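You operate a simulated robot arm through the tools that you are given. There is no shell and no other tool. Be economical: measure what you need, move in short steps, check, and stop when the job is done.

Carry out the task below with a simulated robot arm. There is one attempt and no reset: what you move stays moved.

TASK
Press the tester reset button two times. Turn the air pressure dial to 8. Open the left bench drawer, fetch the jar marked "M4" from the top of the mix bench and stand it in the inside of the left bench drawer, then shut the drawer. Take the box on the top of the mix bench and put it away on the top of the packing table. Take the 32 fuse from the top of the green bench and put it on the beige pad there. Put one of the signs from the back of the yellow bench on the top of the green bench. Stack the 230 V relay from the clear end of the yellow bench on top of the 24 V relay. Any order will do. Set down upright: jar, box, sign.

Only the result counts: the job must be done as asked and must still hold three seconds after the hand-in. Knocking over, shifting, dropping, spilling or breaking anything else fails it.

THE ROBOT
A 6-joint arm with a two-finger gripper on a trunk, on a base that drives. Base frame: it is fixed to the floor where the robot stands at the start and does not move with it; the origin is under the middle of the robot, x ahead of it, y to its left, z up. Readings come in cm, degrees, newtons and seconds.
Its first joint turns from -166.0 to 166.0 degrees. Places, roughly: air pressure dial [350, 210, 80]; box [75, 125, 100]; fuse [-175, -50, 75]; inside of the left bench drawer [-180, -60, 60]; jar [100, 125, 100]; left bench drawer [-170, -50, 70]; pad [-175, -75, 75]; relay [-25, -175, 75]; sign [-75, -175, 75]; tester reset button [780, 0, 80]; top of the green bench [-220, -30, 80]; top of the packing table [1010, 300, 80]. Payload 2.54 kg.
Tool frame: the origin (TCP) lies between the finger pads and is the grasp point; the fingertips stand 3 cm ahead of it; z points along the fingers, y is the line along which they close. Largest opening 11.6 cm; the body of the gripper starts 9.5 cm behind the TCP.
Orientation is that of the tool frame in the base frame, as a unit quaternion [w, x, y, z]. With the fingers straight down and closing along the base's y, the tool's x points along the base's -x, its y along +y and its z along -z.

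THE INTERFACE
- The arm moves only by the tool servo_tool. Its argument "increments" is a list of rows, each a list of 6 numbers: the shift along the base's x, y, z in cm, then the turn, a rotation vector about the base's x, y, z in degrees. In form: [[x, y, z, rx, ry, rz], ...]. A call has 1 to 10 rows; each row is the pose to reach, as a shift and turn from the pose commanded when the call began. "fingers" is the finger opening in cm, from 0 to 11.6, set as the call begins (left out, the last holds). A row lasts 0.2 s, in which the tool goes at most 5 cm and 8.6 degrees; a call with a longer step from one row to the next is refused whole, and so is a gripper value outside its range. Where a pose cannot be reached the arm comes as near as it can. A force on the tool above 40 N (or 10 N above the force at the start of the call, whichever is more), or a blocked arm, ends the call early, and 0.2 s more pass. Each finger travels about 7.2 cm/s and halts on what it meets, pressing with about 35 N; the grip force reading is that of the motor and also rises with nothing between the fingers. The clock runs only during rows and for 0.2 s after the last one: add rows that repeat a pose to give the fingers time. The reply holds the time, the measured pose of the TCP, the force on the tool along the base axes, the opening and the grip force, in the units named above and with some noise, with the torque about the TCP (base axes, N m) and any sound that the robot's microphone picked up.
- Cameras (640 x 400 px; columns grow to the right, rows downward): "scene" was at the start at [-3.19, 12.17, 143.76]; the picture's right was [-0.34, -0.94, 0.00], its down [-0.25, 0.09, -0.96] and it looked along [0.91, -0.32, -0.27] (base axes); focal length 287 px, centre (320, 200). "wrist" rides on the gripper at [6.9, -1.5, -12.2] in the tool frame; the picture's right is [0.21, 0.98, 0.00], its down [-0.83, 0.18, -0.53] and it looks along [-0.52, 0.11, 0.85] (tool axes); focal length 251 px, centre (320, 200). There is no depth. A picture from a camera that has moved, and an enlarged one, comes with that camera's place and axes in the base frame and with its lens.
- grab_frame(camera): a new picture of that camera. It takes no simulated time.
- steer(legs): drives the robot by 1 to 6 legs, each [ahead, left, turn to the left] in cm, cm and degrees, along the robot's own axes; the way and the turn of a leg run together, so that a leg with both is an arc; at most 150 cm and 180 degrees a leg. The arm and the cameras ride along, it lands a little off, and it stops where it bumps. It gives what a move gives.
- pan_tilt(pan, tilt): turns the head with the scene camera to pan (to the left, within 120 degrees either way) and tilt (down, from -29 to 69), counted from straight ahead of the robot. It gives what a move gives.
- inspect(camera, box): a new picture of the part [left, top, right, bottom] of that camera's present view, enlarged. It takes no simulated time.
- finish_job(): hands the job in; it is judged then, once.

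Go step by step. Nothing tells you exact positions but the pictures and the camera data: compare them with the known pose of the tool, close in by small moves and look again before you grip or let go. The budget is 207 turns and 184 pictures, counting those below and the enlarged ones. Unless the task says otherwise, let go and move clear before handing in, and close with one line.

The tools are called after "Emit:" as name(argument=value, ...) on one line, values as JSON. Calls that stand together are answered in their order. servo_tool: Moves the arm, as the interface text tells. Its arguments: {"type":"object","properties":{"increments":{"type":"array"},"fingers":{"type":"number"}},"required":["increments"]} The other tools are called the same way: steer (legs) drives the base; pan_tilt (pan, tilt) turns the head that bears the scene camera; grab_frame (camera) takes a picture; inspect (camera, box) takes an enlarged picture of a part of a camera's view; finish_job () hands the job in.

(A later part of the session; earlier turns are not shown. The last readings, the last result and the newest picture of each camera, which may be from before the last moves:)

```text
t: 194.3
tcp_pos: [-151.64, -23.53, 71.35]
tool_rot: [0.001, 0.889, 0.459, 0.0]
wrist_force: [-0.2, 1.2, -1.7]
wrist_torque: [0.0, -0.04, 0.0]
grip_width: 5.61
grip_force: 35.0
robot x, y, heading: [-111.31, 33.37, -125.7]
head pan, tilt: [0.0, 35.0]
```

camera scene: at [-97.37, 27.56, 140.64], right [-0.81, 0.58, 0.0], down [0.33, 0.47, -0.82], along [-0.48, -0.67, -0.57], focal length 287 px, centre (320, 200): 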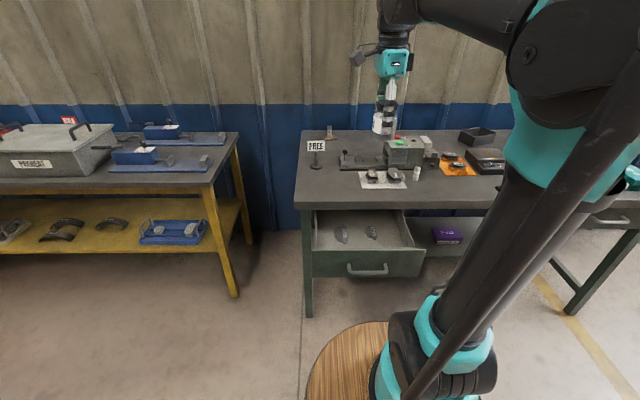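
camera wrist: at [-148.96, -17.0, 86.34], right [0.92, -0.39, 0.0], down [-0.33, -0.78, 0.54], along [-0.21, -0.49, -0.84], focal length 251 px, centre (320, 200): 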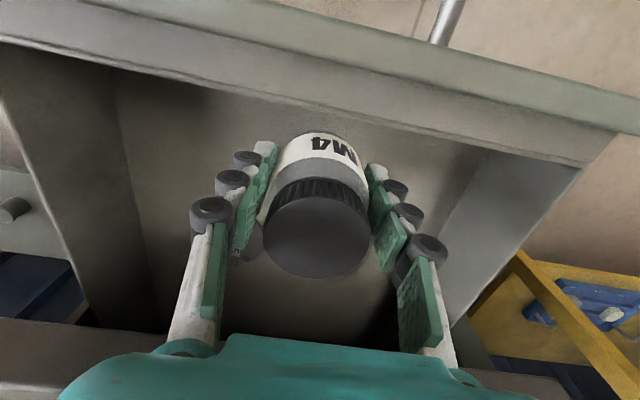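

Emit:
servo_tool(increments=[[0, 0, -0.3, 0, 0, 0], [0, 0, -0.5, 0, 0, 0], [0, 0, -0.5, 0, 0, 0]])

Emit:
servo_tool(increments=[[0, 0, -0.3, 0, 0, 0], [0, 0, -0.5, 0, 0, 0], [0, 0, -0.5, 0, 0, 0]])

```text
t: 195.1
tcp_pos: [-151.77, -23.48, 70.83]
tool_rot: [0.0, 0.889, 0.458, 0.0]
wrist_force: [0.1, -0.3, -1.3]
wrist_torque: [0.01, -0.01, 0.03]
grip_width: 5.62
grip_force: 34.9
robot x, y, heading: [-111.32, 33.69, -125.6]
head pan, tilt: [0.0, 35.0]
```

```text
t: 195.9
tcp_pos: [-151.63, -23.64, 70.26]
tool_rot: [0.001, 0.888, 0.459, -0.001]
wrist_force: [-0.4, 0.2, -1.4]
wrist_torque: [0.04, -0.03, -0.01]
grip_width: 5.64
grip_force: 35.2
robot x, y, heading: [-111.2, 33.38, -125.8]
head pan, tilt: [0.0, 35.0]
```

Not yet touching; continuing.

Emit:
servo_tool(increments=[[0, 0, -0.3, 0, 0, 0], [0, 0, -0.5, 0, 0, 0], [0, 0, -0.5, 0, 0, 0]])

Emit:
servo_tool(increments=[[0, 0, -0.3, 0, 0, 0], [0, 0, -0.5, 0, 0, 0], [0, 0, -0.5, 0, 0, 0]])

Emit:
inspect(camera="scene", box=[320, 190, 400, 270])

```text
t: 196.7
tcp_pos: [-151.71, -23.45, 69.87]
tool_rot: [0.002, 0.889, 0.458, 0.0]
wrist_force: [0.7, -0.2, -2.9]
wrist_torque: [0.01, -0.01, -0.01]
grip_width: 5.64
grip_force: 35.3
robot x, y, heading: [-111.68, 32.92, -125.7]
head pan, tilt: [0.0, 35.0]
```

```text
t: 197.5
tcp_pos: [-151.65, -23.49, 69.44]
tool_rot: [0.0, 0.889, 0.458, -0.001]
wrist_force: [-2.0, 1.0, 27.8]
wrist_torque: [-0.07, 0.21, -0.02]
grip_width: 5.65
grip_force: 35.5
robot x, y, heading: [-111.56, 33.37, -125.4]
head pan, tilt: [0.0, 35.0]
```

```text
5.00 times, centred on (360, 230) of scene
camera zoom: at [-97.32, 27.64, 140.64], right [-0.81, 0.58, 0.0], down [0.33, 0.47, -0.82], along [-0.48, -0.67, -0.57], focal length 1434 px, centre (120, 50)
```

zoom: 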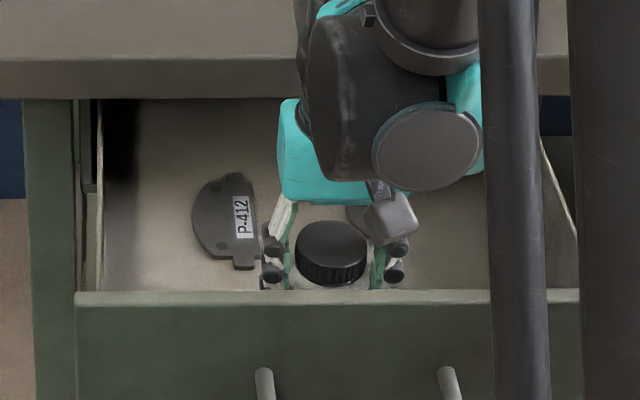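

Jar is on the drawer floor. Unload, open only a little, and rise straight up.

Emit:
servo_tool(increments=[[0, 0, 0.15, 0, 0, 0], [0, 0, 0.15, 0, 0, 0]])

Emit:
servo_tool(increments=[[0, 0, 0, 0, 0, 0], [0, 0, 0, 0, 0, 0], [0, 0, 0, 0, 0, 0]], fingers=7.4)

Emit:
servo_tool(increments=[[0, 0, 2, 0, 0, 0], [0, 0, 5, 0, 0, 0], [0, 0, 9, 0, 0, 0], [0, 0, 13, 0, 0, 0], [0, 0, 17, 0, 0, 0], [0, 0, 21, 0, 0, 0], [0, 0, 25, 0, 0, 0], [0, 0, 29, 0, 0, 0]])

Emit:
grab_frame(camera="wrist")

```text
t: 198.1
tcp_pos: [-151.56, -23.67, 69.67]
tool_rot: [0.001, 0.889, 0.459, -0.001]
wrist_force: [-0.3, 0.4, -2.0]
wrist_torque: [0.01, -0.01, -0.01]
grip_width: 5.62
grip_force: 35.3
robot x, y, heading: [-111.66, 33.26, -125.1]
head pan, tilt: [0.0, 35.0]
```

```text
t: 198.9
tcp_pos: [-151.71, -23.57, 69.61]
tool_rot: [0.001, 0.888, 0.459, 0.0]
wrist_force: [0.1, -0.2, 0.3]
wrist_torque: [-0.01, -0.01, 0.0]
grip_width: 7.41
grip_force: 0.1
robot x, y, heading: [-111.32, 33.41, -125.4]
head pan, tilt: [0.0, 35.0]
```

```text
t: 200.7
tcp_pos: [-151.53, -23.47, 98.42]
tool_rot: [0.001, 0.889, 0.459, 0.0]
wrist_force: [0.1, -1.4, 0.4]
wrist_torque: [0.01, -0.04, 0.0]
grip_width: 7.41
grip_force: 0.1
robot x, y, heading: [-111.65, 33.25, -125.5]
head pan, tilt: [0.0, 35.0]
```

```text
80 pictures are left
camera wrist: at [-148.85, -16.87, 110.47], right [0.92, -0.39, 0.0], down [-0.33, -0.78, 0.54], along [-0.21, -0.49, -0.84], focal length 251 px, centre (320, 200)
```

wrist: 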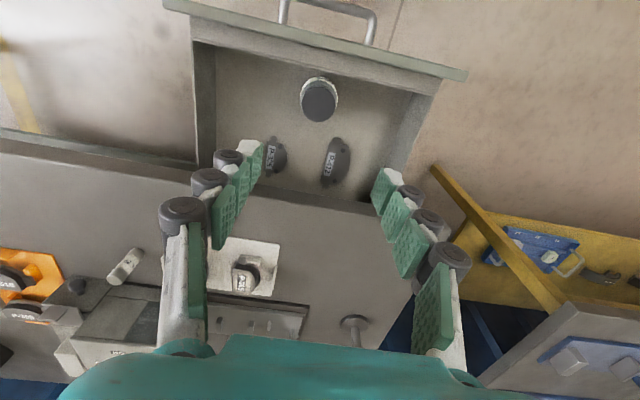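

The M4 jar stands in the drawer. To close it, I'll return to the earlier stance: back off 68 cm, extend the arm and retake the handle from the front.

Emit:
steer(legs=[[-68, 0, 0.9]])

Emit:
servo_tool(increments=[[-2.3, -3.3, 0.5, 0, 0, -8.5], [-4.6, -6.6, 1, 0, 0, -17], [-6.9, -9.9, 1.5, 0, 0, -25.5], [-9.2, -13.2, 2, 0, 0, -34], [-11.5, -16.5, 2.5, 0, 0, -42.5], [-13.8, -19.8, 3, 0, 0, -51], [-16.1, -23.1, 3.5, 0, 0, -59.5], [-18.4, -26.4, 4, 0, 0, -68], [-20.7, -29.7, 4.5, 0, 0, -76.5], [-22, -31.5, 5, 0, 0, -85]], fingers=4)

```text
t: 204.4
tcp_pos: [-111.78, 31.32, 98.2]
tool_rot: [0.0, 0.885, 0.465, 0.0]
wrist_force: [0.3, 0.1, -0.9]
wrist_torque: [0.01, 0.0, 0.0]
grip_width: 7.4
grip_force: 0.2
robot x, y, heading: [-72.54, 88.69, -124.7]
head pan, tilt: [0.0, 35.0]
```

```text
t: 206.6
tcp_pos: [-133.38, 0.56, 102.88]
tool_rot: [-0.001, 0.967, -0.256, -0.001]
wrist_force: [-1.1, -0.8, -1.0]
wrist_torque: [0.04, 0.02, 0.01]
grip_width: 4.01
grip_force: 0.0
out of reach, approached as far as the arm can: row 10
robot x, y, heading: [-72.51, 88.92, -124.6]
head pan, tilt: [0.0, 35.0]
```

Now pitching the tool forward and lowering to handle height.

Emit:
servo_tool(increments=[[-0.4, -0.3, -3.7, -6.8, 3.9, 0], [-0.8, -0.5, -7.4, -13.5, 7.7, 0], [-1.2, -0.8, -11, -20.3, 11.6, 0], [-1.6, -1, -14.8, -27, 15.4, 0], [-2, -1.2, -18.5, -33.8, 19.3, 0], [-2.5, -1.5, -22, -40.5, 23.1, 0], [-3, -1.8, -26, -47.3, 27, 0], [-3.4, -2, -29.7, -54, 30.9, 0], [-3.7, -2.2, -33.2, -60.8, 34.7, 0], [-3.7, -2.2, -33.2, -60.8, 34.7, 0]])

Emit:
grab_frame(camera="wrist")

```text
t: 208.8
tcp_pos: [-136.84, -1.49, 69.52]
tool_rot: [0.555, 0.791, -0.209, -0.149]
wrist_force: [-0.2, -0.4, -0.6]
wrist_torque: [-0.01, 0.02, 0.01]
grip_width: 3.98
grip_force: 0.0
robot x, y, heading: [-72.87, 88.79, -125.0]
head pan, tilt: [0.0, 35.0]
```

```text
79 pictures are left
camera wrist: at [-125.01, 5.56, 72.22], right [0.02, -0.4, 0.92], down [-0.5, 0.79, 0.35], along [-0.87, -0.46, -0.18], focal length 251 px, centre (320, 200)
```

wrist: 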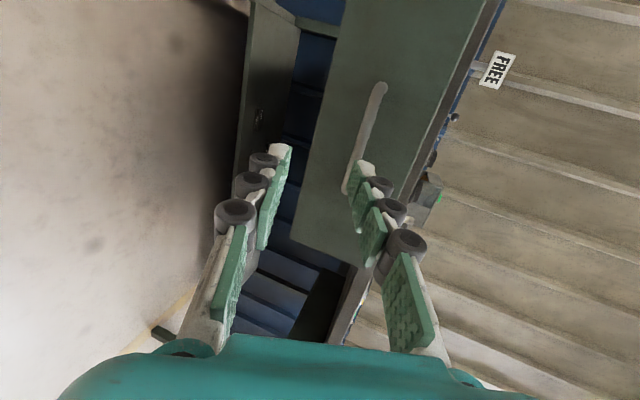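

The handle lies dead ahead. Driving 13 cm forward so the fingers straddle it.

Emit:
steer(legs=[[13, 0, 0]])

Emit:
grab_frame(camera="wrist")

```text
t: 210.1
tcp_pos: [-144.1, -12.13, 69.7]
tool_rot: [0.555, 0.791, -0.209, -0.15]
wrist_force: [1.4, -0.3, -0.4]
wrist_torque: [0.0, -0.01, -0.01]
grip_width: 4.02
grip_force: 0.0
robot x, y, heading: [-79.78, 78.38, -124.8]
head pan, tilt: [0.0, 35.0]
```

```text
78 pictures are left
camera wrist: at [-132.28, -5.01, 72.27], right [0.02, -0.4, 0.92], down [-0.5, 0.79, 0.36], along [-0.87, -0.46, -0.18], focal length 251 px, centre (320, 200)
```

wrist: 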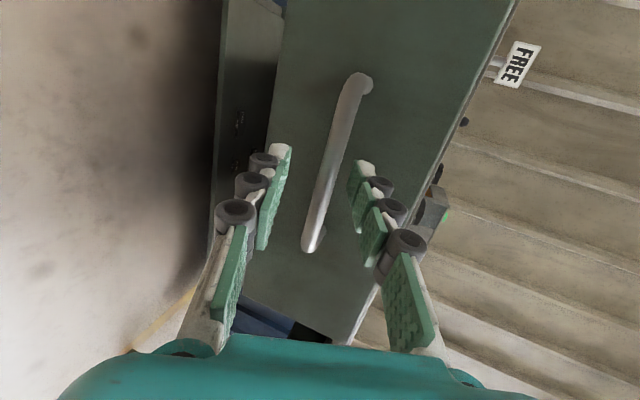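

Advance 1.6 cm more, grip, then push shut by driving.

Emit:
servo_tool(increments=[[-0.9, -1.3, -0.1, 0, 0, 0], [-0.9, -1.3, -0.1, 0, 0, 0]])

Emit:
servo_tool(increments=[[0, 0, 0, 0, 0, 0], [0, 0, 0, 0, 0, 0], [0, 0, 0, 0, 0, 0], [0, 0, 0, 0, 0, 0]], fingers=0)

Emit:
steer(legs=[[12, 0, 0]])

Emit:
grab_frame(camera="scene")

```text
t: 210.7
tcp_pos: [-145.03, -13.41, 69.42]
tool_rot: [0.555, 0.791, -0.21, -0.149]
wrist_force: [0.7, 0.4, 1.1]
wrist_torque: [0.02, 0.01, 0.03]
grip_width: 4.03
grip_force: 0.1
robot x, y, heading: [-79.67, 78.0, -124.7]
head pan, tilt: [0.0, 35.0]
```

```text
t: 211.7
tcp_pos: [-145.02, -13.4, 69.61]
tool_rot: [0.556, 0.79, -0.21, -0.15]
wrist_force: [0.7, -0.9, 18.7]
wrist_torque: [-0.64, -0.63, -0.28]
grip_width: 1.1
grip_force: 38.4
robot x, y, heading: [-80.07, 78.27, -124.4]
head pan, tilt: [0.0, 35.0]
```

```text
t: 212.9
tcp_pos: [-151.93, -23.3, 69.54]
tool_rot: [0.555, 0.791, -0.21, -0.148]
wrist_force: [-2.9, 2.5, 23.8]
wrist_torque: [-0.65, -0.58, -0.32]
grip_width: 1.08
grip_force: 38.1
robot x, y, heading: [-86.8, 68.57, -124.6]
head pan, tilt: [0.0, 35.0]
```

```text
77 pictures are left
camera scene: at [-72.44, 62.83, 140.64], right [-0.82, 0.57, 0.0], down [0.33, 0.47, -0.82], along [-0.47, -0.67, -0.57], focal length 287 px, centre (320, 200)
```

scene: 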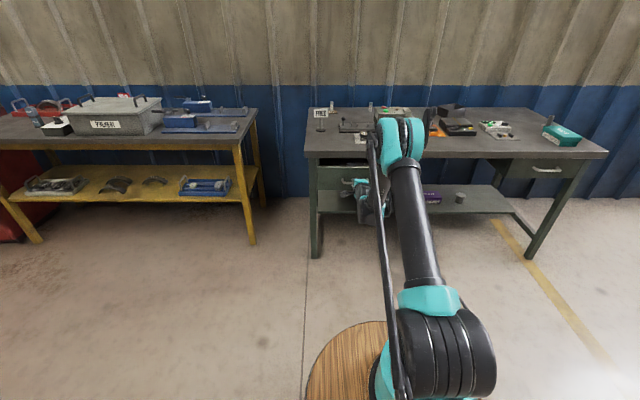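

Half closed. Driving another 11.5 cm, then finishing with a gentle arm push.

Emit:
steer(legs=[[11.3, 0, 0]])

Emit:
servo_tool(increments=[[-0.3, -0.4, 0, 0, 0, 0], [-0.6, -0.8, 0, 0, 0, 0], [-0.9, -1.2, 0, 0, 0, 0], [-1.2, -1.6, 0, 0, 0, 0]])

Emit:
grab_frame(camera="wrist")

```text
t: 214.1
tcp_pos: [-158.69, -32.87, 69.59]
tool_rot: [0.555, 0.791, -0.211, -0.15]
wrist_force: [-3.3, 2.6, 18.9]
wrist_torque: [-0.61, -0.55, -0.33]
grip_width: 1.09
grip_force: 38.1
robot x, y, heading: [-93.33, 58.63, -124.9]
head pan, tilt: [0.0, 35.0]
```

```text
t: 215.1
tcp_pos: [-159.74, -34.47, 69.19]
tool_rot: [0.552, 0.793, -0.21, -0.148]
wrist_force: [-0.7, 0.2, -3.2]
wrist_torque: [-0.2, -0.34, -0.17]
grip_width: 1.09
grip_force: 36.6
robot x, y, heading: [-93.42, 58.66, -124.6]
head pan, tilt: [0.0, 35.0]
stopped in row 4: the force on the tool passed its limit at 48 N (the readings are from after the stop); the commanded pose is now the measured one
```

```text
76 pictures are left
camera wrist: at [-147.89, -27.32, 71.96], right [0.02, -0.4, 0.92], down [-0.5, 0.79, 0.36], along [-0.87, -0.46, -0.18], focal length 251 px, centre (320, 200)
```

wrist: 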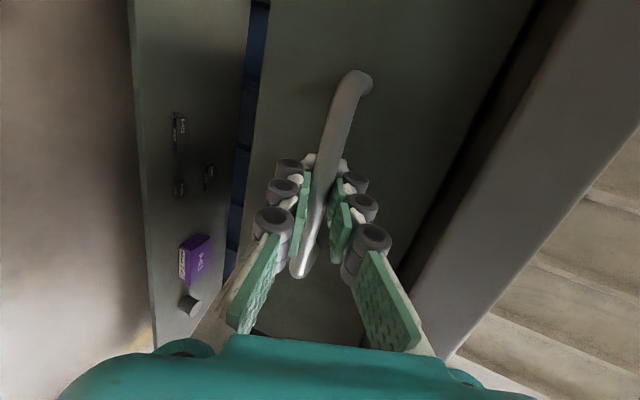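

The drawer hit its stop: closed. Releasing and backing off.

Emit:
servo_tool(increments=[[0, 0, 0, 0, 0, 0], [0, 0, 0, 0, 0, 0], [0, 0, 0, 0, 0, 0]], fingers=4.5)

Emit:
steer(legs=[[-40, 0, 0]])

Emit:
servo_tool(increments=[[0, 0, 4, 7, -4, 0], [0, 0, 8, 14, -8, 0], [0, 0, 12, 21, -12, 0], [0, 0, 16, 28, -16, 0], [0, 0, 20, 35, -20, 0], [0, 0, 24, 42, -24, 0], [1, 1.5, 28, 49, -28, 0], [3, 4.4, 31, 56, -32, 0], [5, 7.3, 33, 60.8, -34.7, 0], [7.4, 10.7, 34, 60.8, -34.7, 0]])

Emit:
inspect(camera="scene", box=[280, 60, 480, 220])

```text
t: 215.9
tcp_pos: [-159.74, -34.44, 69.37]
tool_rot: [0.553, 0.793, -0.209, -0.148]
wrist_force: [1.0, 1.9, 0.1]
wrist_torque: [-0.04, 0.04, 0.01]
grip_width: 4.76
grip_force: 0.0
robot x, y, heading: [-93.44, 58.84, -124.6]
head pan, tilt: [0.0, 35.0]
```

```text
t: 218.4
tcp_pos: [-137.26, -0.83, 69.24]
tool_rot: [0.552, 0.792, -0.211, -0.15]
wrist_force: [0.1, 0.2, -0.8]
wrist_torque: [0.02, 0.0, -0.01]
grip_width: 4.46
grip_force: 0.1
robot x, y, heading: [-70.26, 91.89, -125.1]
head pan, tilt: [0.0, 35.0]
```

```text
t: 220.6
tcp_pos: [-129.93, 9.93, 103.35]
tool_rot: [-0.003, 0.966, -0.257, -0.002]
wrist_force: [-0.2, -0.9, -1.6]
wrist_torque: [0.05, -0.02, 0.01]
grip_width: 4.49
grip_force: 0.0
robot x, y, heading: [-70.16, 91.55, -124.7]
head pan, tilt: [0.0, 35.0]
```

```text
2.50 times, centred on (380, 140) of scene
camera zoom: at [-56.11, 86.16, 140.64], right [-0.82, 0.57, 0.0], down [0.33, 0.47, -0.82], along [-0.47, -0.67, -0.57], focal length 717 px, centre (170, 350)
```

zoom: 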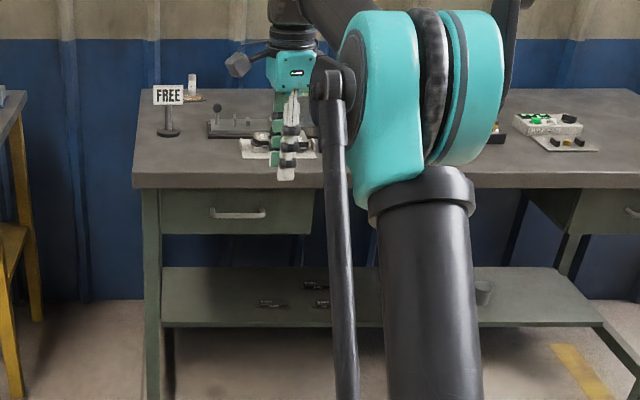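

Drawer is shut and the bench is in order. Next the box (13×4.7×7 cm at about (76,115)): retract, rotate the hand, drive to the near end of the mix bench.

Emit:
servo_tool(increments=[[2, 2.9, 0.5, 0, 0, 8], [4, 5.8, 1, 0, 0, 16], [6, 8.7, 1.5, 0, 0, 24], [8, 11.6, 2, 0, 0, 32], [10, 14.5, 2.5, 0, 0, 40], [12, 17.4, 3, 0, 0, 48], [14, 20.3, 3.5, 0, 0, 56], [16, 23.2, 4, 0, 0, 64], [18, 26.1, 5, 0, 0, 71], [20, 28.7, 6, 0, 0, 71]], fingers=8.5)

Emit:
steer(legs=[[0, 0, 100.6], [108, 0, 0], [0, 0, 79.2]])

Emit:
pan_tilt(pan=10, tilt=35)

Emit:
grab_frame(camera="scene")

Emit:
grab_frame(camera="wrist")

```text
t: 222.8
tcp_pos: [-109.76, 38.52, 109.28]
tool_rot: [-0.001, 0.935, 0.353, -0.004]
wrist_force: [-0.6, -0.1, -0.2]
wrist_torque: [0.09, -0.05, 0.01]
grip_width: 8.47
grip_force: 0.1
robot x, y, heading: [-70.49, 91.56, -125.0]
head pan, tilt: [0.0, 35.0]
```

```text
t: 236.1
tcp_pos: [67.18, 101.89, 109.2]
tool_rot: [0.003, -0.36, 0.933, -0.001]
wrist_force: [-0.8, -0.5, -0.1]
wrist_torque: [-0.03, -0.02, 0.02]
grip_width: 8.49
grip_force: 0.1
robot x, y, heading: [28.45, 48.19, 55.7]
head pan, tilt: [0.0, 35.0]
```

```text
t: 236.8
tcp_pos: [67.28, 101.97, 109.19]
tool_rot: [0.004, -0.361, 0.933, -0.001]
wrist_force: [0.4, 0.4, 0.4]
wrist_torque: [0.0, 0.01, 0.0]
grip_width: 8.52
grip_force: 0.0
robot x, y, heading: [28.58, 48.21, 55.9]
head pan, tilt: [10.0, 35.0]
```

```text
74 pictures are left
camera scene: at [12.94, 54.88, 140.64], right [0.91, -0.41, 0.0], down [-0.24, -0.52, -0.82], along [0.34, 0.75, -0.57], focal length 287 px, centre (320, 200)
```

scene: 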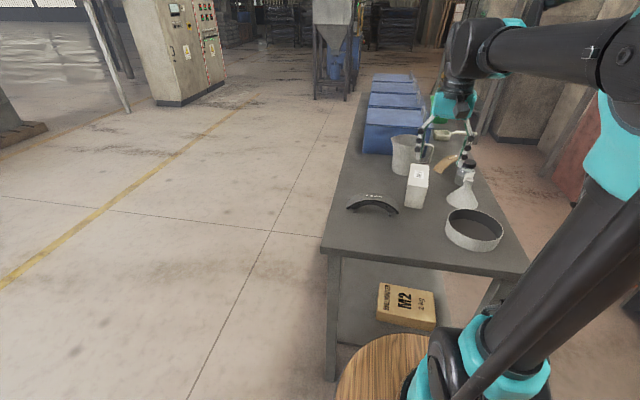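

```text
73 pictures are left
camera wrist: at [62.89, 96.24, 121.34], right [-0.81, 0.58, -0.01], down [0.49, 0.69, 0.54], along [0.32, 0.44, -0.84], focal length 251 px, centre (320, 200)
```

wrist: 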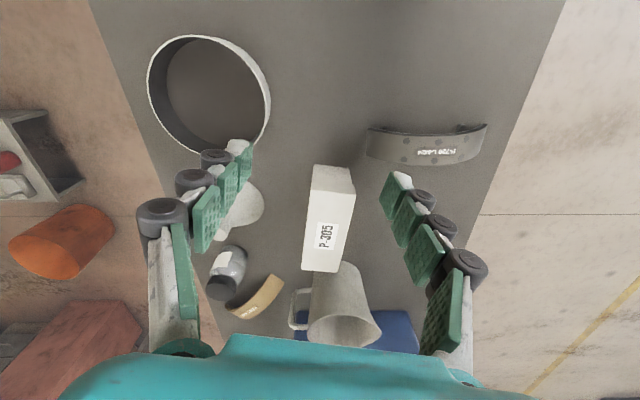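

Box is at (76.4,115.6). Moving above it to check alignment.

Emit:
servo_tool(increments=[[2.3, 3.4, 0, 0, 0, 0], [4.6, 6.8, 0, 0, 0, 0], [6.9, 10.2, 0, 0, 0, 0], [9.1, 13.6, -1, 0, 0, 0], [9.1, 13.6, -5, 0, 0, 0], [9.1, 13.6, -5, 0, 0, 0]])

Emit:
grab_frame(camera="wrist")

```text
t: 238.2
tcp_pos: [76.28, 115.62, 104.15]
tool_rot: [0.004, -0.36, 0.933, -0.001]
wrist_force: [-0.2, 0.6, -0.1]
wrist_torque: [-0.04, 0.02, -0.01]
grip_width: 8.5
grip_force: 0.1
robot x, y, heading: [28.74, 48.05, 55.5]
head pan, tilt: [10.0, 35.0]
```

```text
72 pictures are left
camera wrist: at [72.04, 109.97, 116.29], right [-0.81, 0.58, -0.01], down [0.49, 0.69, 0.54], along [0.32, 0.44, -0.84], focal length 251 px, centre (320, 200)
```

wrist: 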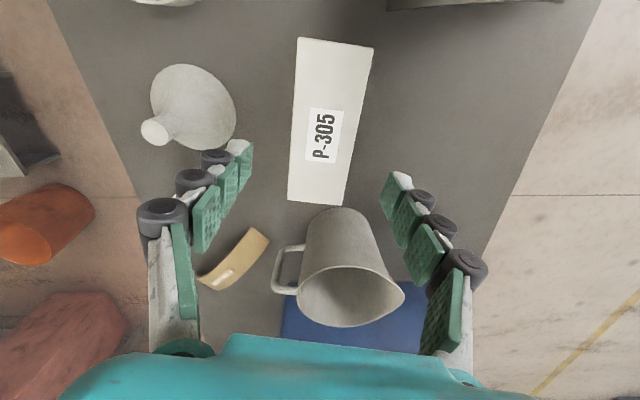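

Needs +5.7° yaw and ~0.7 cm shift. Correcting and descending partway.

Emit:
servo_tool(increments=[[0.05, 0.68, 0, 0, 0, 5.7], [0.05, 0.68, -3.5, 0, 0, 5.7], [0.05, 0.68, -6.5, 0, 0, 5.7], [0.05, 0.68, -6.5, 0, 0, 5.7]], fingers=9.5)

Emit:
grab_frame(camera="wrist")

```text
t: 239.2
tcp_pos: [76.13, 116.31, 97.66]
tool_rot: [0.004, -0.406, 0.914, 0.0]
wrist_force: [-0.5, -0.6, 0.4]
wrist_torque: [0.02, 0.0, -0.02]
grip_width: 9.52
grip_force: 0.1
robot x, y, heading: [28.64, 47.89, 55.9]
head pan, tilt: [10.0, 35.0]
```

```text
71 pictures are left
camera wrist: at [72.6, 110.28, 109.72], right [-0.87, 0.5, -0.01], down [0.42, 0.73, 0.54], along [0.27, 0.47, -0.84], focal length 251 px, centre (320, 200)
```

wrist: 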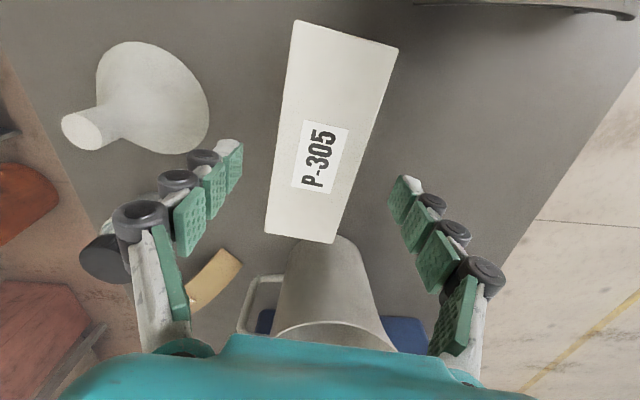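

Aligned; box is 14.7×5.8, top z≈93.5. Small shift, descend, grip.

Emit:
servo_tool(increments=[[0.08, -0.4, -2, 0, 0, 0], [0.08, -0.4, -5, 0, 0, 0], [0.08, -0.4, -7.6, 0, 0, 0], [0.08, -0.4, -7.6, 0, 0, 0]])

Emit:
servo_tool(increments=[[0, 0, 0, 0, 0, 0], [0, 0, 0, 0, 0, 0], [0, 0, 0, 0, 0, 0], [0, 0, 0, 0, 0, 0]], fingers=4)

Emit:
servo_tool(increments=[[0, 0, 1.5, 0, 0, 0], [0, 0, 4, 0, 0, 0], [0, 0, 8, 0, 0, 0], [0, 0, 12, 0, 0, 0], [0, 0, 16, 0, 0, 0], [0, 0, 20, 0, 0, 0], [0, 0, 24, 0, 0, 0]])

Emit:
grab_frame(camera="wrist")

```text
t: 240.2
tcp_pos: [76.32, 115.96, 90.27]
tool_rot: [0.003, -0.406, 0.914, 0.0]
wrist_force: [0.4, 0.3, 0.2]
wrist_torque: [0.0, -0.02, 0.01]
grip_width: 9.49
grip_force: 0.0
robot x, y, heading: [28.8, 47.93, 55.9]
head pan, tilt: [10.0, 35.0]
```

```text
t: 241.2
tcp_pos: [76.31, 115.79, 90.18]
tool_rot: [0.004, -0.405, 0.914, 0.0]
wrist_force: [-1.0, 1.9, 4.4]
wrist_torque: [0.09, 0.16, -0.09]
grip_width: 5.8
grip_force: 35.4
robot x, y, heading: [28.21, 47.94, 55.6]
head pan, tilt: [10.0, 35.0]
```

```text
t: 242.8
tcp_pos: [76.45, 115.83, 114.06]
tool_rot: [0.004, -0.406, 0.914, 0.001]
wrist_force: [0.0, 1.1, -2.2]
wrist_torque: [-0.01, 0.05, 0.0]
grip_width: 5.79
grip_force: 35.2
robot x, y, heading: [28.47, 48.01, 55.7]
head pan, tilt: [10.0, 35.0]
```

```text
70 pictures are left
camera wrist: at [72.71, 109.76, 126.17], right [-0.87, 0.5, -0.01], down [0.42, 0.73, 0.54], along [0.27, 0.47, -0.84], focal length 251 px, centre (320, 200)
```

wrist: 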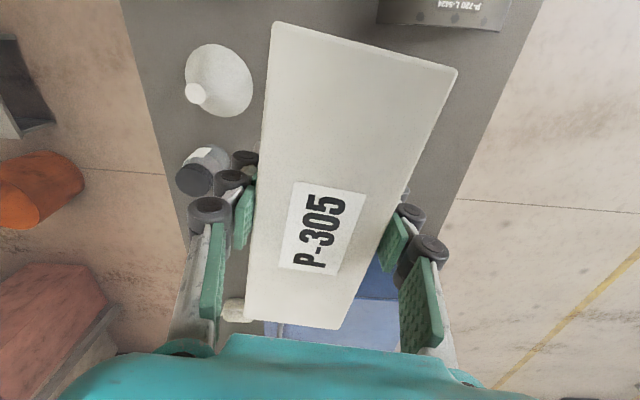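

Box is held level. Retracting and driving out to the open floor to look for the way to the packing table at (1010,300).

Emit:
servo_tool(increments=[[-2.4, -3.4, 0.5, 0, 0, 0], [-4.8, -6.8, 1, 0, 0, 0], [-7.2, -10.2, 1.5, 0, 0, 0], [-9.6, -13.6, 2, 0, 0, 0], [-11.5, -16.4, 2, 0, 0, 0]])

Emit:
steer(legs=[[-20, 0, 0], [0, 0, -81.7], [110, 0, 0], [110, 0, 0]])

Emit:
pan_tilt(pan=20, tilt=15)

Emit:
grab_frame(camera="scene")

Emit:
pan_tilt(pan=90, tilt=20)

Emit:
grab_frame(camera="scene")

```text
t: 244.0
tcp_pos: [65.27, 99.16, 116.14]
tool_rot: [0.004, -0.406, 0.914, 0.0]
wrist_force: [0.9, 0.8, -4.4]
wrist_torque: [-0.06, 0.05, 0.02]
grip_width: 5.79
grip_force: 34.9
robot x, y, heading: [28.48, 48.37, 55.9]
head pan, tilt: [10.0, 35.0]
```

```text
t: 259.4
tcp_pos: [266.03, -94.59, 116.15]
tool_rot: [0.003, 0.298, 0.954, -0.003]
wrist_force: [-0.4, -0.5, -3.7]
wrist_torque: [0.02, 0.02, 0.0]
grip_width: 5.76
grip_force: 34.5
robot x, y, heading: [210.64, -64.99, -26.5]
head pan, tilt: [10.0, 35.0]
```

```text
t: 260.2
tcp_pos: [266.16, -94.65, 116.25]
tool_rot: [0.003, 0.298, 0.954, -0.002]
wrist_force: [-0.1, -0.5, -3.5]
wrist_torque: [0.01, 0.01, -0.01]
grip_width: 5.81
grip_force: 35.1
robot x, y, heading: [210.72, -64.57, -26.6]
head pan, tilt: [20.0, 15.0]
```

```text
69 pictures are left
camera scene: at [215.93, -46.88, 143.83], right [-0.12, -0.99, 0.0], down [-0.26, 0.03, -0.97], along [0.96, -0.11, -0.26], focal length 287 px, centre (320, 200)
```

scene: 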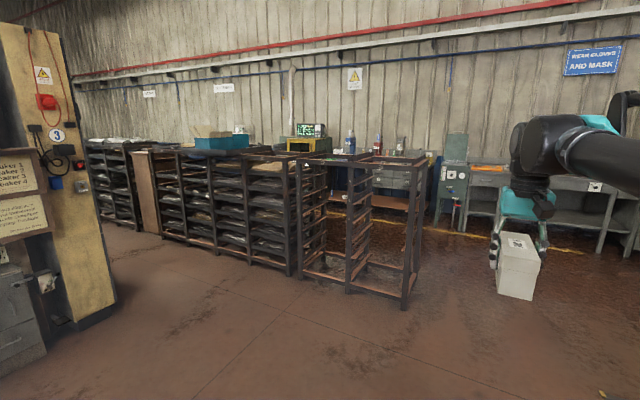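

```text
t: 261.6
tcp_pos: [266.09, -94.59, 116.12]
tool_rot: [0.004, 0.299, 0.954, -0.003]
wrist_force: [0.0, -0.1, -4.5]
wrist_torque: [0.06, 0.02, 0.03]
grip_width: 5.77
grip_force: 34.9
robot x, y, heading: [210.39, -64.72, -26.8]
head pan, tilt: [90.0, 20.0]
```

```text
68 pictures are left
camera scene: at [210.84, -37.47, 143.02], right [0.89, -0.45, 0.0], down [-0.15, -0.31, -0.94], along [0.42, 0.84, -0.34], focal length 287 px, centre (320, 200)
```

scene: 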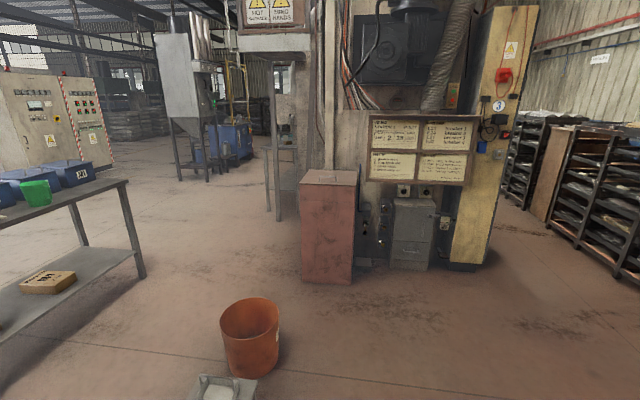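

The racks form a row; behind them an aisle runs along the wall benches (tester, packing table). I'll go around the racks' near end into that aisle.

Emit:
steer(legs=[[0, 0, -8], [102, 0, 0], [102, 0, 0], [100, 0, 0]])

Emit:
pan_tilt(pan=65, tilt=22)

Emit:
grab_frame(camera="scene")

Emit:
pan_tilt(pan=0, tilt=25)

Emit:
grab_frame(camera="scene")

```text
t: 277.1
tcp_pos: [512.99, -267.97, 116.14]
tool_rot: [0.003, 0.351, 0.936, -0.004]
wrist_force: [-0.1, 0.3, -4.4]
wrist_torque: [-0.02, 0.01, -0.02]
grip_width: 5.78
grip_force: 35.2
robot x, y, heading: [461.06, -232.11, -33.1]
head pan, tilt: [90.0, 20.0]
```

```text
t: 278.0
tcp_pos: [513.0, -268.05, 116.16]
tool_rot: [0.003, 0.351, 0.936, -0.003]
wrist_force: [-0.8, -0.1, -4.2]
wrist_torque: [-0.08, 0.02, 0.0]
grip_width: 5.79
grip_force: 35.1
robot x, y, heading: [460.92, -232.29, -33.0]
head pan, tilt: [65.0, 22.0]
```

```text
67 pictures are left
camera scene: at [467.14, -207.93, 142.7], right [0.53, -0.85, 0.0], down [-0.32, -0.2, -0.93], along [0.79, 0.49, -0.37], focal length 287 px, centre (320, 200)
```

scene: 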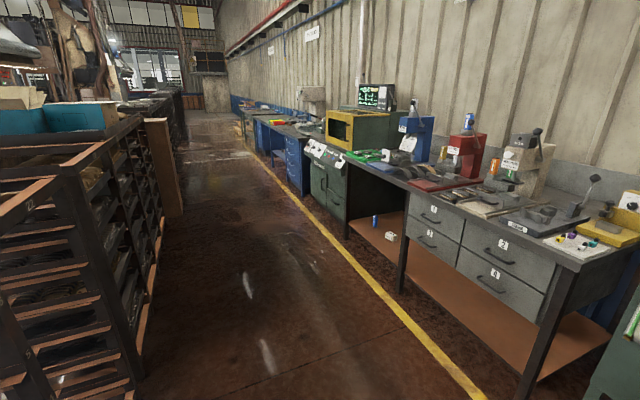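

```text
t: 279.3
tcp_pos: [512.81, -268.08, 116.13]
tool_rot: [0.002, 0.35, 0.937, -0.003]
wrist_force: [0.2, 0.0, -2.8]
wrist_torque: [-0.03, 0.01, -0.05]
grip_width: 5.76
grip_force: 35.2
robot x, y, heading: [461.09, -232.57, -33.2]
head pan, tilt: [0.0, 25.0]
```

```text
66 pictures are left
camera scene: at [466.99, -217.86, 142.21], right [-0.55, -0.84, 0.0], down [-0.35, 0.23, -0.91], along [0.76, -0.49, -0.42], focal length 287 px, centre (320, 200)
```

scene: 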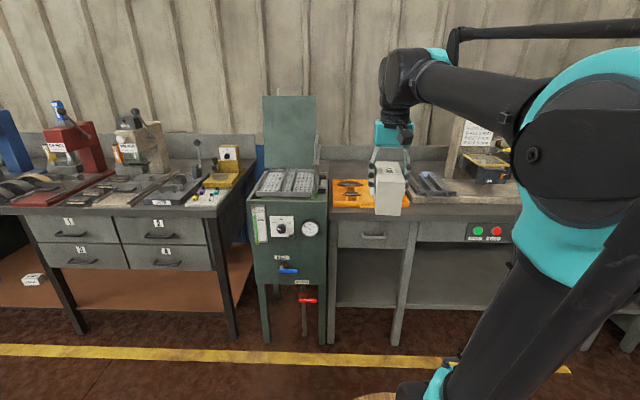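

The aisle is clear. Turning to follow it and driving on, centred between racks and benches.

Emit:
steer(legs=[[0, 0, 88.2], [70, -28, 0], [130, 0, 0], [130, 0, 0]])

Emit:
pan_tilt(pan=0, tilt=18)

Emit:
grab_frame(camera="scene")

Emit:
pan_tilt(pan=-60, tilt=25)

Emit:
grab_frame(camera="scene")

```text
t: 299.4
tcp_pos: [709.15, 72.58, 116.16]
tool_rot: [0.004, -0.408, 0.913, 0.0]
wrist_force: [0.4, 0.2, -3.3]
wrist_torque: [-0.01, 0.02, 0.0]
grip_width: 5.75
grip_force: 35.1
robot x, y, heading: [672.73, 21.39, 56.3]
head pan, tilt: [0.0, 25.0]
```

```text
t: 300.0
tcp_pos: [709.12, 72.64, 116.22]
tool_rot: [0.004, -0.407, 0.913, 0.0]
wrist_force: [-0.3, -0.4, -2.6]
wrist_torque: [-0.01, 0.0, -0.01]
grip_width: 5.79
grip_force: 34.6
robot x, y, heading: [672.41, 21.48, 56.0]
head pan, tilt: [0.0, 18.0]
```

```text
65 pictures are left
camera scene: at [658.86, 27.8, 143.34], right [0.83, -0.56, 0.0], down [-0.17, -0.26, -0.95], along [0.53, 0.79, -0.31], focal length 287 px, centre (320, 200)
```

scene: 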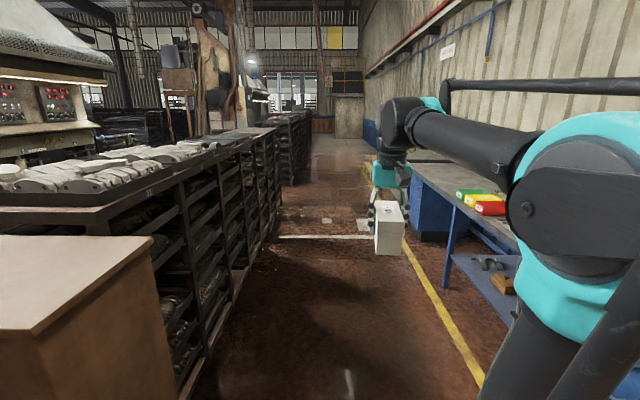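

```text
t: 301.3
tcp_pos: [709.44, 72.63, 116.16]
tool_rot: [0.003, -0.408, 0.913, 0.0]
wrist_force: [-0.5, -0.2, -4.5]
wrist_torque: [0.02, -0.02, -0.03]
grip_width: 5.78
grip_force: 35.6
robot x, y, heading: [673.15, 21.01, 56.3]
head pan, tilt: [-60.0, 25.0]
```

```text
64 pictures are left
camera scene: at [662.85, 19.44, 142.22], right [-0.07, -1.0, 0.0], down [-0.42, 0.03, -0.91], along [0.9, -0.06, -0.42], focal length 287 px, centre (320, 200)
```

scene: 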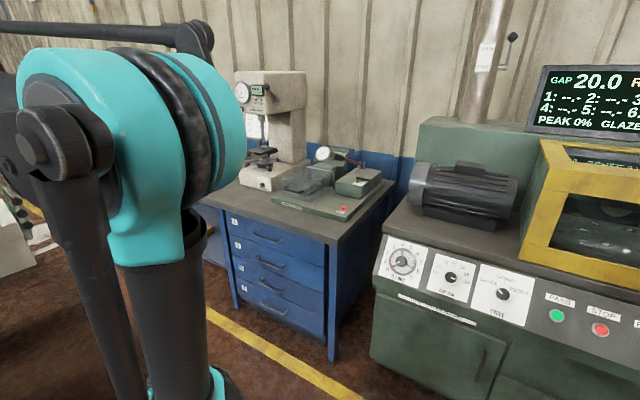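

The red reset button is at about (780,0,82) on the green tester; I'll return to it. First on to the packing table.

Emit:
steer(legs=[[0, 0, -1.2], [130, 0, 0], [130, 0, 0], [110, 0, 0]])

Emit:
pan_tilt(pan=-50, tilt=28)

Emit:
grab_frame(camera="scene")

```text
t: 319.5
tcp_pos: [922.6, 373.9, 116.11]
tool_rot: [0.004, -0.393, 0.919, 0.0]
wrist_force: [0.5, 0.7, -4.4]
wrist_torque: [-0.02, 0.04, 0.02]
grip_width: 5.77
grip_force: 34.5
robot x, y, heading: [884.12, 323.8, 54.1]
head pan, tilt: [-60.0, 25.0]
```

```text
t: 320.3
tcp_pos: [922.51, 373.93, 116.2]
tool_rot: [0.004, -0.392, 0.92, 0.0]
wrist_force: [0.3, -0.1, -3.8]
wrist_torque: [0.0, 0.01, 0.0]
grip_width: 5.76
grip_force: 34.4
robot x, y, heading: [884.42, 323.8, 54.3]
head pan, tilt: [-50.0, 28.0]
```

```text
63 pictures are left
camera scene: at [874.28, 323.87, 141.74], right [0.07, -1.0, 0.0], down [-0.47, -0.03, -0.88], along [0.88, 0.06, -0.47], focal length 287 px, centre (320, 200)
```

scene: 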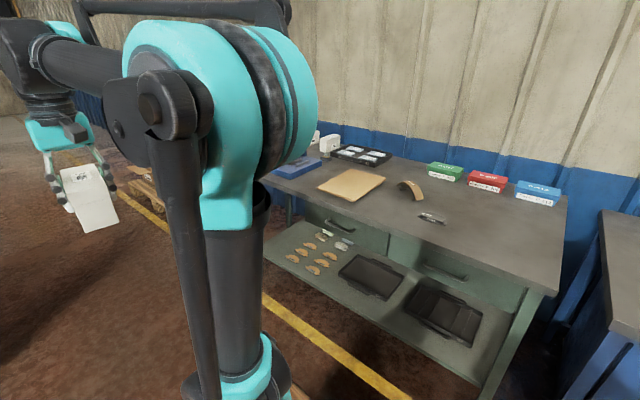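

The packing table spans a clear right-front area near (966,259). I'll sidestep and turn to face it.

Emit:
steer(legs=[[0, -12, 0], [0, 0, -89.3]])

Emit:
pan_tilt(pan=5, tilt=35)

Emit:
grab_frame(camera="scene")

Emit:
grab_frame(camera="wrist")

```text
t: 325.3
tcp_pos: [944.37, 278.57, 116.22]
tool_rot: [0.003, 0.371, 0.929, -0.003]
wrist_force: [-0.4, 0.4, -3.7]
wrist_torque: [-0.02, 0.02, -0.02]
grip_width: 5.76
grip_force: 34.7
robot x, y, heading: [894.53, 316.55, -35.6]
head pan, tilt: [-50.0, 28.0]
```

```text
t: 326.6
tcp_pos: [944.5, 278.7, 116.17]
tool_rot: [0.002, 0.372, 0.928, -0.004]
wrist_force: [-1.0, -0.3, -3.7]
wrist_torque: [0.04, 0.03, 0.01]
grip_width: 5.78
grip_force: 35.1
robot x, y, heading: [894.3, 316.68, -35.7]
head pan, tilt: [5.0, 35.0]
```

```text
62 pictures are left
camera scene: at [900.83, 331.68, 140.64], right [-0.51, -0.86, 0.0], down [-0.49, 0.29, -0.82], along [0.7, -0.42, -0.57], focal length 287 px, centre (320, 200)
```

scene: 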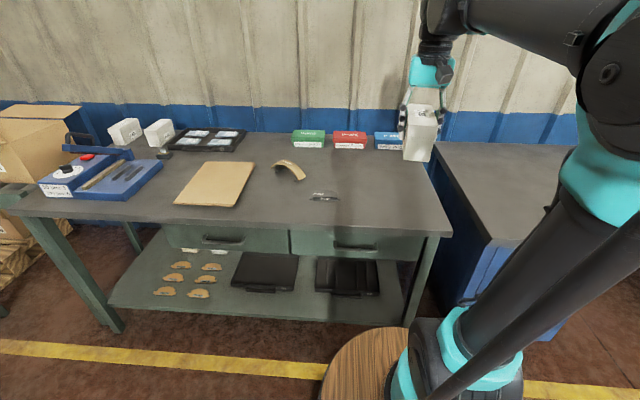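

```text
61 pictures are left
camera wrist: at [938.35, 282.57, 128.26], right [0.52, 0.86, -0.01], down [0.72, -0.43, 0.54], along [0.46, -0.28, -0.84], focal length 251 px, centre (320, 200)
```

wrist: 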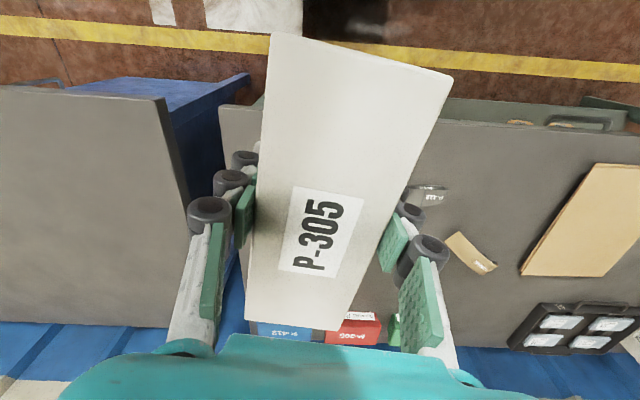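

Clear spot confirmed. Moving over (966,259) and lowering most of the way.

Emit:
servo_tool(increments=[[3.1, -2.8, 0, 0, 0, 0], [6.2, -5.6, 0, 0, 0, 0], [9.3, -8.4, 0, 0, 0, 0], [12.4, -11.2, 0, 0, 0, 0], [15.5, -14, 0, 0, 0, 0], [18.5, -16.9, 0, 0, 0, 0], [21.5, -19.7, 0, 0, 0, 0]])

Emit:
servo_tool(increments=[[0, 0, -4.5, 0, 0, 0], [0, 0, -9, 0, 0, 0], [0, 0, -13.5, 0, 0, 0], [0, 0, -18, 0, 0, 0], [0, 0, -22, 0, 0, 0], [0, 0, -25.5, 0, 0, 0], [0, 0, -25.5, 0, 0, 0]])

Emit:
grab_frame(camera="scene")

```text
t: 328.2
tcp_pos: [965.93, 259.15, 116.31]
tool_rot: [0.003, 0.37, 0.929, -0.003]
wrist_force: [-1.3, 0.6, -2.4]
wrist_torque: [-0.04, -0.07, -0.01]
grip_width: 5.78
grip_force: 34.8
robot x, y, heading: [894.23, 316.68, -35.8]
head pan, tilt: [5.0, 35.0]
```

```text
t: 329.8
tcp_pos: [966.01, 258.94, 90.61]
tool_rot: [0.003, 0.371, 0.929, -0.003]
wrist_force: [-0.1, -0.7, -2.8]
wrist_torque: [0.02, 0.0, 0.04]
grip_width: 5.81
grip_force: 34.7
robot x, y, heading: [893.93, 316.56, -35.7]
head pan, tilt: [5.0, 35.0]
```

```text
60 pictures are left
camera scene: at [900.84, 331.68, 140.64], right [-0.51, -0.86, 0.0], down [-0.49, 0.29, -0.82], along [0.71, -0.42, -0.57], focal length 287 px, centre (320, 200)
```

scene: 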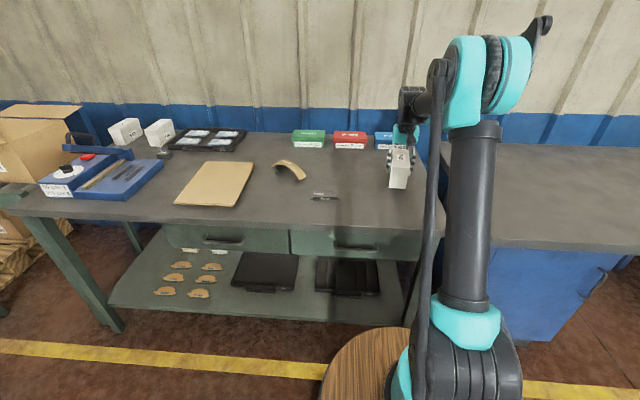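

Good position. Lowering to contact.

Emit:
servo_tool(increments=[[0, 0, -1.5, 0, 0, 0], [0, 0, -3.5, 0, 0, 0], [0, 0, -4.5, 0, 0, 0], [0, 0, -4.5, 0, 0, 0]])

Emit:
servo_tool(increments=[[0, 0, -0.3, 0, 0, 0], [0, 0, -0.6, 0, 0, 0], [0, 0, -0.6, 0, 0, 0]])

Emit:
servo_tool(increments=[[0, 0, -0.3, 0, 0, 0], [0, 0, -0.5, 0, 0, 0], [0, 0, -0.5, 0, 0, 0]])

```text
t: 330.8
tcp_pos: [965.91, 258.89, 86.3]
tool_rot: [0.003, 0.37, 0.929, -0.004]
wrist_force: [5.7, -4.9, 28.8]
wrist_torque: [0.28, 0.31, -0.05]
grip_width: 5.78
grip_force: 35.1
robot x, y, heading: [894.28, 316.79, -35.8]
head pan, tilt: [5.0, 35.0]
```

```text
t: 331.6
tcp_pos: [965.91, 258.95, 85.62]
tool_rot: [0.002, 0.369, 0.929, -0.003]
wrist_force: [-2.7, 4.1, 27.8]
wrist_torque: [0.26, -0.14, -0.01]
grip_width: 5.69
grip_force: 35.2
robot x, y, heading: [894.11, 316.62, -35.7]
head pan, tilt: [5.0, 35.0]
```

```text
t: 332.4
tcp_pos: [965.98, 259.11, 85.14]
tool_rot: [0.003, 0.372, 0.928, -0.003]
wrist_force: [-2.2, -0.6, 35.2]
wrist_torque: [0.27, -0.28, -0.07]
grip_width: 5.71
grip_force: 35.2
robot x, y, heading: [894.38, 316.83, -35.8]
head pan, tilt: [5.0, 35.0]
```

On the table (firm contact). Relaxing slightly, releasing, and rising.

Emit:
servo_tool(increments=[[0, 0, 0.2, 0, 0, 0], [0, 0, 0.2, 0, 0, 0]])

Emit:
servo_tool(increments=[[0, 0, 0, 0, 0, 0], [0, 0, 0, 0, 0, 0], [0, 0, 0, 0, 0, 0]], fingers=8.5)

Emit:
servo_tool(increments=[[0, 0, 2, 0, 0, 0], [0, 0, 6, 0, 0, 0], [0, 0, 10, 0, 0, 0], [0, 0, 14, 0, 0, 0], [0, 0, 18, 0, 0, 0], [0, 0, 22, 0, 0, 0], [0, 0, 26, 0, 0, 0]])

Emit:
grab_frame(camera="wrist")

Emit:
inspect(camera="scene", box=[280, 100, 460, 240])

```text
t: 333.0
tcp_pos: [966.01, 258.93, 85.24]
tool_rot: [0.003, 0.37, 0.929, -0.003]
wrist_force: [-0.8, 1.0, -0.1]
wrist_torque: [-0.07, -0.19, -0.01]
grip_width: 5.71
grip_force: 35.3
robot x, y, heading: [894.19, 316.91, -35.9]
head pan, tilt: [5.0, 35.0]
```

```text
t: 333.8
tcp_pos: [966.04, 258.94, 85.28]
tool_rot: [0.003, 0.37, 0.929, -0.003]
wrist_force: [0.4, 0.5, -0.2]
wrist_torque: [0.02, 0.0, 0.0]
grip_width: 8.51
grip_force: 0.0
robot x, y, heading: [894.11, 316.84, -35.5]
head pan, tilt: [5.0, 35.0]
```

```text
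t: 335.4
tcp_pos: [966.08, 258.98, 111.44]
tool_rot: [0.003, 0.37, 0.929, -0.003]
wrist_force: [0.6, 0.8, -0.8]
wrist_torque: [0.0, 0.03, 0.02]
grip_width: 8.48
grip_force: 0.1
robot x, y, heading: [894.29, 316.59, -35.6]
head pan, tilt: [5.0, 35.0]
```

```text
59 pictures are left
camera wrist: at [959.99, 262.8, 123.45], right [0.52, 0.86, -0.01], down [0.72, -0.43, 0.54], along [0.46, -0.28, -0.84], focal length 251 px, centre (320, 200)
```

wrist: 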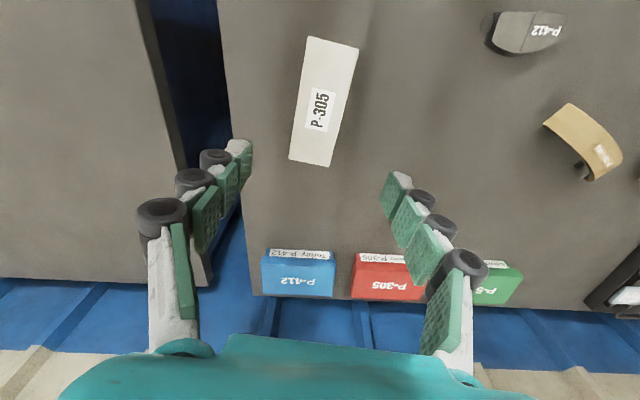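

```text
2.86 times, centred on (370, 170) of scene
camera zoom: at [900.84, 331.68, 140.64], right [-0.51, -0.86, 0.0], down [-0.49, 0.29, -0.82], along [0.71, -0.42, -0.57], focal length 820 px, centre (177, 286)
```

zoom: 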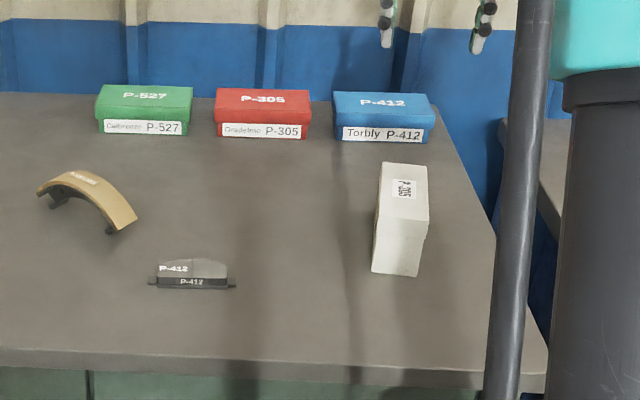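

The box is placed upright and clear. Now back to the tester: retract and sidestep right along the aisle ~325 cm.

Emit:
servo_tool(increments=[[-3.3, 2.6, 0, 0, 0, 0], [-6.6, 5.2, 0, 0, 0, 0], [-9.9, 7.8, 0, 0, 0, 0], [-13.2, 10.4, 0, 0, 0, 0], [-16.5, 13, 0, 0, 0, 0], [-19.6, 15.6, 0, 0, 0, 0], [-22.6, 18.1, 0, 0, 0, 0]], fingers=2)

Emit:
steer(legs=[[0, -110, 0], [0, -110, 0], [0, -106, 0]])

Emit:
pan_tilt(pan=0, tilt=32)

Emit:
grab_frame(camera="scene")

Emit:
grab_frame(camera="wrist")

```text
t: 337.0
tcp_pos: [943.35, 277.11, 111.26]
tool_rot: [0.003, 0.37, 0.929, -0.003]
wrist_force: [0.5, 0.0, 0.3]
wrist_torque: [0.05, 0.06, -0.01]
grip_width: 2.01
grip_force: 0.1
robot x, y, heading: [894.6, 316.69, -35.6]
head pan, tilt: [5.0, 35.0]
```

```text
t: 352.8
tcp_pos: [752.67, 14.01, 111.24]
tool_rot: [0.003, 0.379, 0.925, -0.003]
wrist_force: [-0.2, -0.6, 0.0]
wrist_torque: [-0.01, -0.02, 0.0]
grip_width: 2.02
grip_force: 0.2
robot x, y, heading: [703.93, 54.09, -36.7]
head pan, tilt: [5.0, 35.0]
```

```text
t: 353.4
tcp_pos: [752.67, 14.02, 111.31]
tool_rot: [0.003, 0.379, 0.925, -0.003]
wrist_force: [0.1, -0.6, 0.5]
wrist_torque: [0.01, 0.01, -0.01]
grip_width: 2.02
grip_force: 0.1
robot x, y, heading: [704.36, 53.98, -36.3]
head pan, tilt: [0.0, 32.0]
```

```text
57 pictures are left
camera scene: at [710.73, 68.53, 141.1], right [-0.6, -0.8, 0.0], down [-0.43, 0.32, -0.85], along [0.68, -0.5, -0.53], focal length 287 px, centre (320, 200)
```

scene: 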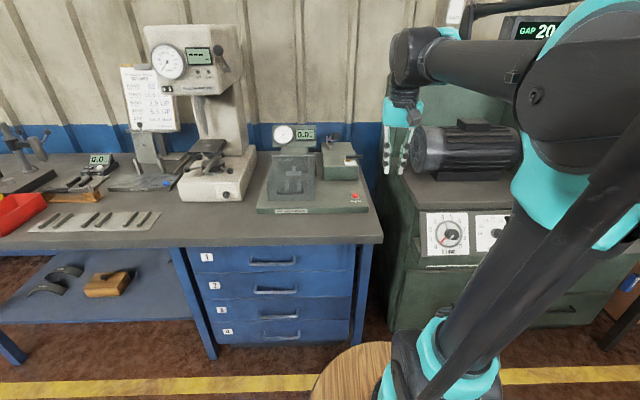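

```text
56 pictures are left
camera wrist: at [746.53, 18.01, 123.41], right [0.53, 0.85, -0.01], down [0.71, -0.45, 0.54], along [0.45, -0.29, -0.84], focal length 251 px, centre (320, 200)
```

wrist: 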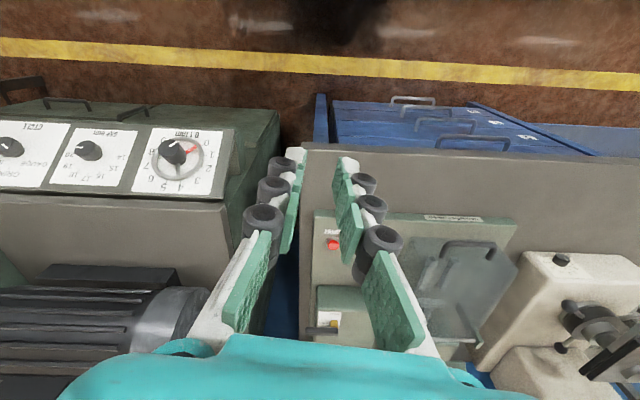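

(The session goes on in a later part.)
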